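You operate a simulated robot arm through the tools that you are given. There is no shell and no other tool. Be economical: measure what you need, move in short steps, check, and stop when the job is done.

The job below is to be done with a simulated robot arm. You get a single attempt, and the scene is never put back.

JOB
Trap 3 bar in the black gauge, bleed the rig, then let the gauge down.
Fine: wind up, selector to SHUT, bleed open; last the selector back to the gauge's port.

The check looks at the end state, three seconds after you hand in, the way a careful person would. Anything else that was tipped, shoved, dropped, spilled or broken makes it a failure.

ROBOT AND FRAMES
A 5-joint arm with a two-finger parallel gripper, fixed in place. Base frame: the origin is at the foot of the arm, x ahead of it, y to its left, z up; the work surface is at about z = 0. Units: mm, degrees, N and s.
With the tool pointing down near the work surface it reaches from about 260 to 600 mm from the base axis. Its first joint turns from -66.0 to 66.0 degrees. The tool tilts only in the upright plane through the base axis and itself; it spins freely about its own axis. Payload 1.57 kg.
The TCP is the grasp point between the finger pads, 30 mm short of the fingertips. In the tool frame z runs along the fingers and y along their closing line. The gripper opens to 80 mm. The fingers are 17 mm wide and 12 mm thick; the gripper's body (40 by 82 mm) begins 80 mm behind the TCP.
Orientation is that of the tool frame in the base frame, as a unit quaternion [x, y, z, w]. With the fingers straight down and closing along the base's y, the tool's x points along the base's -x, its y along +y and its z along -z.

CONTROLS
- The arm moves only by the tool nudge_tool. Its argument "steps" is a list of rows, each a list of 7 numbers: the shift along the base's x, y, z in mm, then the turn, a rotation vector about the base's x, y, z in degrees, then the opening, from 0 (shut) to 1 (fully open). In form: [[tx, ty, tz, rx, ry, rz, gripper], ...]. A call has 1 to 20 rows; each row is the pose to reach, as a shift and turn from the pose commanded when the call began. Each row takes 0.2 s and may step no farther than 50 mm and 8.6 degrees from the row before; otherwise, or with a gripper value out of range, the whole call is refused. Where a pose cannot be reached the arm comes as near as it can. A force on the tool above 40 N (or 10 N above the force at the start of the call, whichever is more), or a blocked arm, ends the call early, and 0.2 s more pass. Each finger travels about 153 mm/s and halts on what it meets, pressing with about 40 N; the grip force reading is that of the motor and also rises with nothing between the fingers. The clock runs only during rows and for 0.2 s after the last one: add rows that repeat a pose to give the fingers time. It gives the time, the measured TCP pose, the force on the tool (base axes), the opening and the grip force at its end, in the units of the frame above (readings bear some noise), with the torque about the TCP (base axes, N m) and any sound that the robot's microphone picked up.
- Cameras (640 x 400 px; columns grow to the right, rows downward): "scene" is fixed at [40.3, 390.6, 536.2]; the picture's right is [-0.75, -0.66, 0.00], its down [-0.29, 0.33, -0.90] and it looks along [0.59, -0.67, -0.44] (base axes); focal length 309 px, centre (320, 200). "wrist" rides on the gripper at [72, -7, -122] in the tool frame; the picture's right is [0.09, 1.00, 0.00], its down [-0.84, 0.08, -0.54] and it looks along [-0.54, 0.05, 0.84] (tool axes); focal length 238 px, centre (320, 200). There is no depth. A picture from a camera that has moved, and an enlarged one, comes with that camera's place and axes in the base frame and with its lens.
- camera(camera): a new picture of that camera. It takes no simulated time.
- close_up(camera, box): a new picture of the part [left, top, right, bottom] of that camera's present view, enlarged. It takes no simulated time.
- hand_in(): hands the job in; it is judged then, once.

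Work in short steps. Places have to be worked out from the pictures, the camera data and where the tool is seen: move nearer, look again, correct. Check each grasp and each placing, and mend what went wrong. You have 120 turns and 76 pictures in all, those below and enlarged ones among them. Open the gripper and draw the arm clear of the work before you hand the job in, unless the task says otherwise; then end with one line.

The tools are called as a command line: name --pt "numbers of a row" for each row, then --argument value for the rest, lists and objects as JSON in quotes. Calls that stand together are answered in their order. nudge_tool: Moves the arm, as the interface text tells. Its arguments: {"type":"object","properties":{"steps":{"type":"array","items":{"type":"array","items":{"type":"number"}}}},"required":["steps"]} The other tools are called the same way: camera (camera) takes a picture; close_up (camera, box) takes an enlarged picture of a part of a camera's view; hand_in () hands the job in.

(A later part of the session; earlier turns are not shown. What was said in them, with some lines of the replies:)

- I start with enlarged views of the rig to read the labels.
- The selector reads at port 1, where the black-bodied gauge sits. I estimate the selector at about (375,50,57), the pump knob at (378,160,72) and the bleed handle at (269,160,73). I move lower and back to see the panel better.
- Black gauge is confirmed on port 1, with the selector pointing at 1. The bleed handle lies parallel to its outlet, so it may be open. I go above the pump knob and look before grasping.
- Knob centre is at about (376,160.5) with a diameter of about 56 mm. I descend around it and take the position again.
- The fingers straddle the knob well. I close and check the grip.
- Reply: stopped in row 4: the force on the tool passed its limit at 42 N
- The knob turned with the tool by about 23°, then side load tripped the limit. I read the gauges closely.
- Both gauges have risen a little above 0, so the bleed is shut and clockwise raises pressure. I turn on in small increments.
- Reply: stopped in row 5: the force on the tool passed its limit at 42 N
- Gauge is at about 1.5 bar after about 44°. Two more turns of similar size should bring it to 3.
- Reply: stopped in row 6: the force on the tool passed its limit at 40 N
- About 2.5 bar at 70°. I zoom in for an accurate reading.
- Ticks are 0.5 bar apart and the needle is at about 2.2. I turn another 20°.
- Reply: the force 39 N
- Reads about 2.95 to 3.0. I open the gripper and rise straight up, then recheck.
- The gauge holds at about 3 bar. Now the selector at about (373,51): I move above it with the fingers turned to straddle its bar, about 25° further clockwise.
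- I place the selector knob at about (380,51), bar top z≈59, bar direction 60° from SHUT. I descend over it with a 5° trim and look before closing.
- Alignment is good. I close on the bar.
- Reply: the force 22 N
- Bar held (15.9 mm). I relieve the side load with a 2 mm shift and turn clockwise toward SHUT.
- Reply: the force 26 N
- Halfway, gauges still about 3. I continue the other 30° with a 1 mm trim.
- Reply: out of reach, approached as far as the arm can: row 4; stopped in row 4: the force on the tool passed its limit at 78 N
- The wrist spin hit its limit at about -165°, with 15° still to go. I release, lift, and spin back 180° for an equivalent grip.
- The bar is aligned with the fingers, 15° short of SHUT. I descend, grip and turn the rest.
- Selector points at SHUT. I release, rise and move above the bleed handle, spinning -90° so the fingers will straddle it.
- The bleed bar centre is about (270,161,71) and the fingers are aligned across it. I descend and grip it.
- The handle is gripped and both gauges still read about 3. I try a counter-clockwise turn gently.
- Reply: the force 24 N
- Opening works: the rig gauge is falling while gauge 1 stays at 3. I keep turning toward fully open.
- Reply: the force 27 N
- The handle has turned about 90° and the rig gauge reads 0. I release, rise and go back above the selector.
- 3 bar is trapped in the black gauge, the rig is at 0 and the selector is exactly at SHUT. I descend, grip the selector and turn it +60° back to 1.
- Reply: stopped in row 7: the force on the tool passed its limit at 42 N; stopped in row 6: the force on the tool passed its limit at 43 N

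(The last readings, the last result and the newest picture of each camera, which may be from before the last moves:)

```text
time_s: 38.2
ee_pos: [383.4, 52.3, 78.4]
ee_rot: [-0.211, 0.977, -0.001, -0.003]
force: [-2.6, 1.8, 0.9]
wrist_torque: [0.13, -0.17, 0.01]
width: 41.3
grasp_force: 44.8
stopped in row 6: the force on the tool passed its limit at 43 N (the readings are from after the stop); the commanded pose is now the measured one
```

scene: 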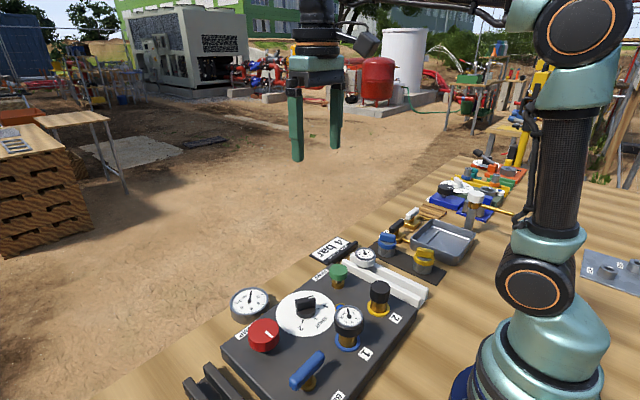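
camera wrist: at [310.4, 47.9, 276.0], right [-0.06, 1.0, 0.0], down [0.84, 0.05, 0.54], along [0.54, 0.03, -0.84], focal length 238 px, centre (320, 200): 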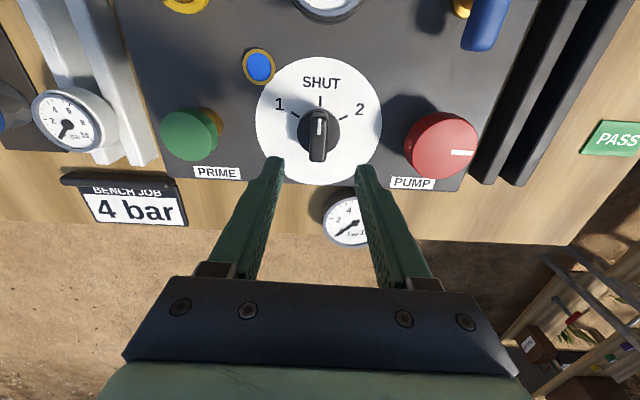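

The width is 41 mm, so the fingers are on the round base rather than the bar. I look.

camera --camera "wrist"

close_up --camera "scene" --box '[220, 260, 400, 400]'

```text
34 pictures are left
camera wrist: at [321.7, 16.7, 201.0], right [-0.5, 0.87, 0.0], down [0.73, 0.42, 0.54], along [0.47, 0.27, -0.84], focal length 238 px, centre (320, 200)
```

wrist: 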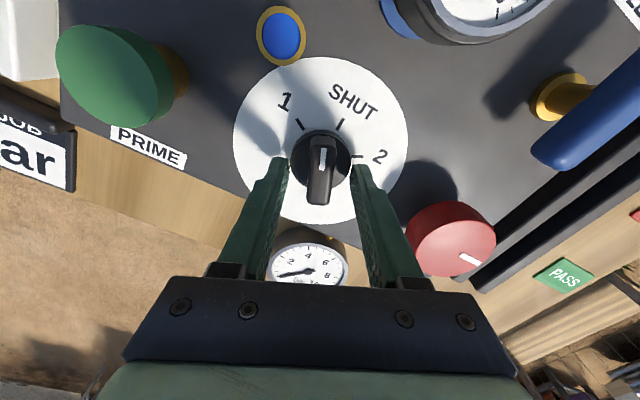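

```text
2.86 times, centred on (310, 330) of scene
camera zoom: at [40.4, 390.5, 536.2], right [-0.75, -0.66, 0.0], down [-0.29, 0.33, -0.9], along [0.59, -0.67, -0.44], focal length 882 px, centre (349, -171)
```

zoom: 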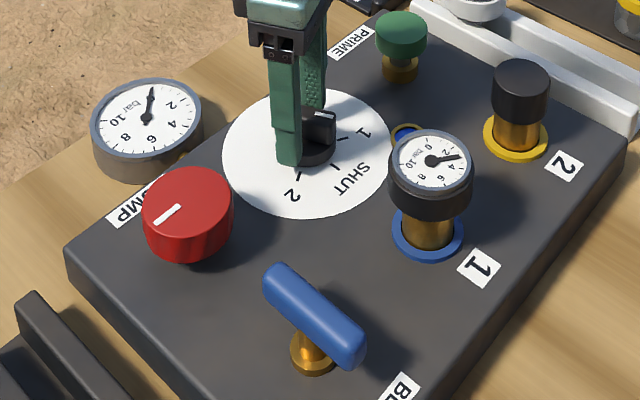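

It turned 25° gripping the base. I open, rise 3 mm, regrip on the bar and finish the turn.

nudge_tool --pt "0 0 0 0 0 0 0.6" --pt "0 0 3.5 0 0 0 0.6" --pt "-1 -1 3.5 0 0 0 0.3" --pt "-1 -1 3.5 0 0 0 0" --pt "-1 -1 3.5 0 0 0 0"

nudge_tool --pt "0 0 0 0 0 5 0" --pt "0 0 0 0 0 10 0" --pt "0 0 0 0 0 15 0" --pt "0 0 0 0 0 20 0" --pt "0 0 0 0 0 25 0" --pt "0 0 0 0 0 30 0" --pt "0 0 0 0 0 35.6 0" --pt "0 0 0 0 0 35.6 0"

camera --camera "wrist"

close_up --camera "scene" --box '[220, 260, 400, 400]'

```text
time_s: 39.4
ee_pos: [383.0, 50.2, 79.8]
ee_rot: [-0.212, 0.977, 0.001, -0.003]
force: [-1.9, 12.0, 1.2]
wrist_torque: [-0.16, 0.4, -0.06]
width: 15.7
grasp_force: 31.0
```

```text
time_s: 40.8
ee_pos: [381.0, 51.5, 80.6]
ee_rot: [-0.459, 0.888, 0.001, -0.004]
force: [-3.6, 1.1, 2.7]
wrist_torque: [-0.12, -0.63, 0.04]
width: 16.0
grasp_force: 31.5
stopped in row 7: the force on the tool passed its limit at 40 N (the readings are from after the stop); the commanded pose is now the measured one
```

```text
32 pictures are left
camera wrist: at [346.2, -9.8, 203.8], right [-0.87, 0.5, 0.01], down [0.42, 0.73, 0.54], along [0.26, 0.47, -0.84], focal length 238 px, centre (320, 200)
```

wrist: 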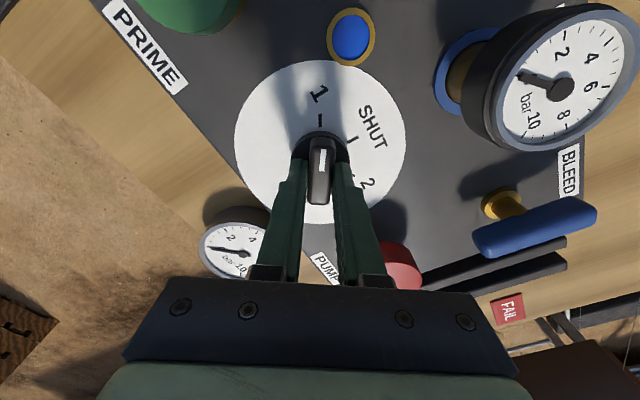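

```text
2.86 times, centred on (310, 330) of scene
camera zoom: at [40.4, 390.5, 536.2], right [-0.75, -0.66, 0.0], down [-0.29, 0.33, -0.9], along [0.59, -0.67, -0.44], focal length 882 px, centre (349, -171)
```

zoom: 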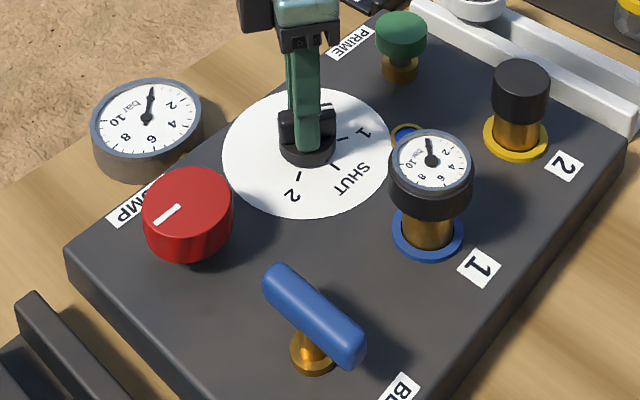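

The gauge has dropped to 0 and the knob is within about 4° of mark 1. I turn the last bit, release and rise to check.

nudge_tool --pt "0 0 0 0 0 3 0" --pt "0 0 0 0 0 5.4 0" --pt "0 0 0 0 0 5.4 0"

nudge_tool --pt "0 0 0 0 0 0 0.5" --pt "0 0 0 0 0 0 0.7" --pt "0 0 40 0 0 0 0.8" --pt "0 0 80 0 0 0 1" --pt "0 0 120 0 0 0 1" --pt "0 0 120 0 0 0 1"

camera --camera "wrist"

close_up --camera "scene" --box '[220, 260, 400, 400]'

```text
time_s: 41.6
ee_pos: [380.9, 51.9, 80.9]
ee_rot: [-0.502, 0.865, 0.002, -0.004]
force: [-6.1, 10.4, 9.6]
wrist_torque: [-0.52, -0.09, -0.13]
width: 15.7
grasp_force: 31.5
```

```text
time_s: 43.0
ee_pos: [381.1, 50.4, 202.2]
ee_rot: [-0.501, 0.866, 0.0, -0.004]
force: [0.1, -0.4, 0.5]
wrist_torque: [0.0, -0.01, -0.01]
width: 80.0
grasp_force: 0.1
```

```text
30 pictures are left
camera wrist: at [352.0, -14.1, 324.9], right [-0.91, 0.42, 0.01], down [0.35, 0.76, 0.54], along [0.22, 0.49, -0.84], focal length 238 px, centre (320, 200)
```

wrist: 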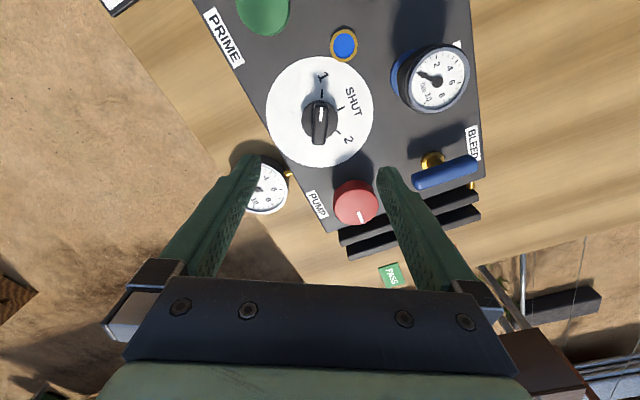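

```text
2.86 times, centred on (310, 330) of scene
camera zoom: at [40.3, 390.6, 536.2], right [-0.75, -0.66, 0.0], down [-0.29, 0.33, -0.9], along [0.59, -0.67, -0.44], focal length 882 px, centre (349, -171)
```

zoom: 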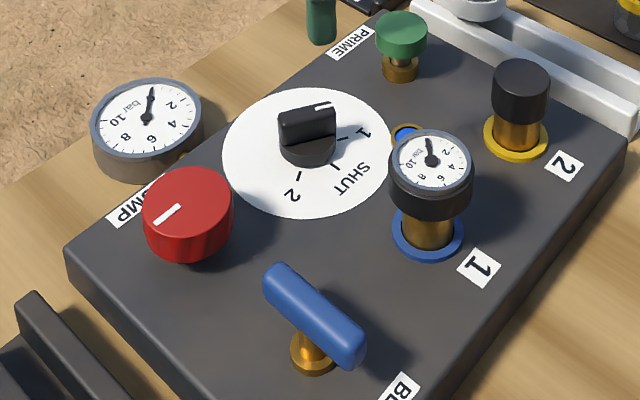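

Both gauges read 0, the selector is on 1, the bleed is open, and the arm is clear with the gripper open. I hand in.

hand_in

```text
The job is handed in.
```

I trapped about 3 bar in the black gauge (read by eye at 2.95–3.0), opened the bleed until the rig gauge read 0, then turned the selector back to port 1, and the black gauge dropped to 0.
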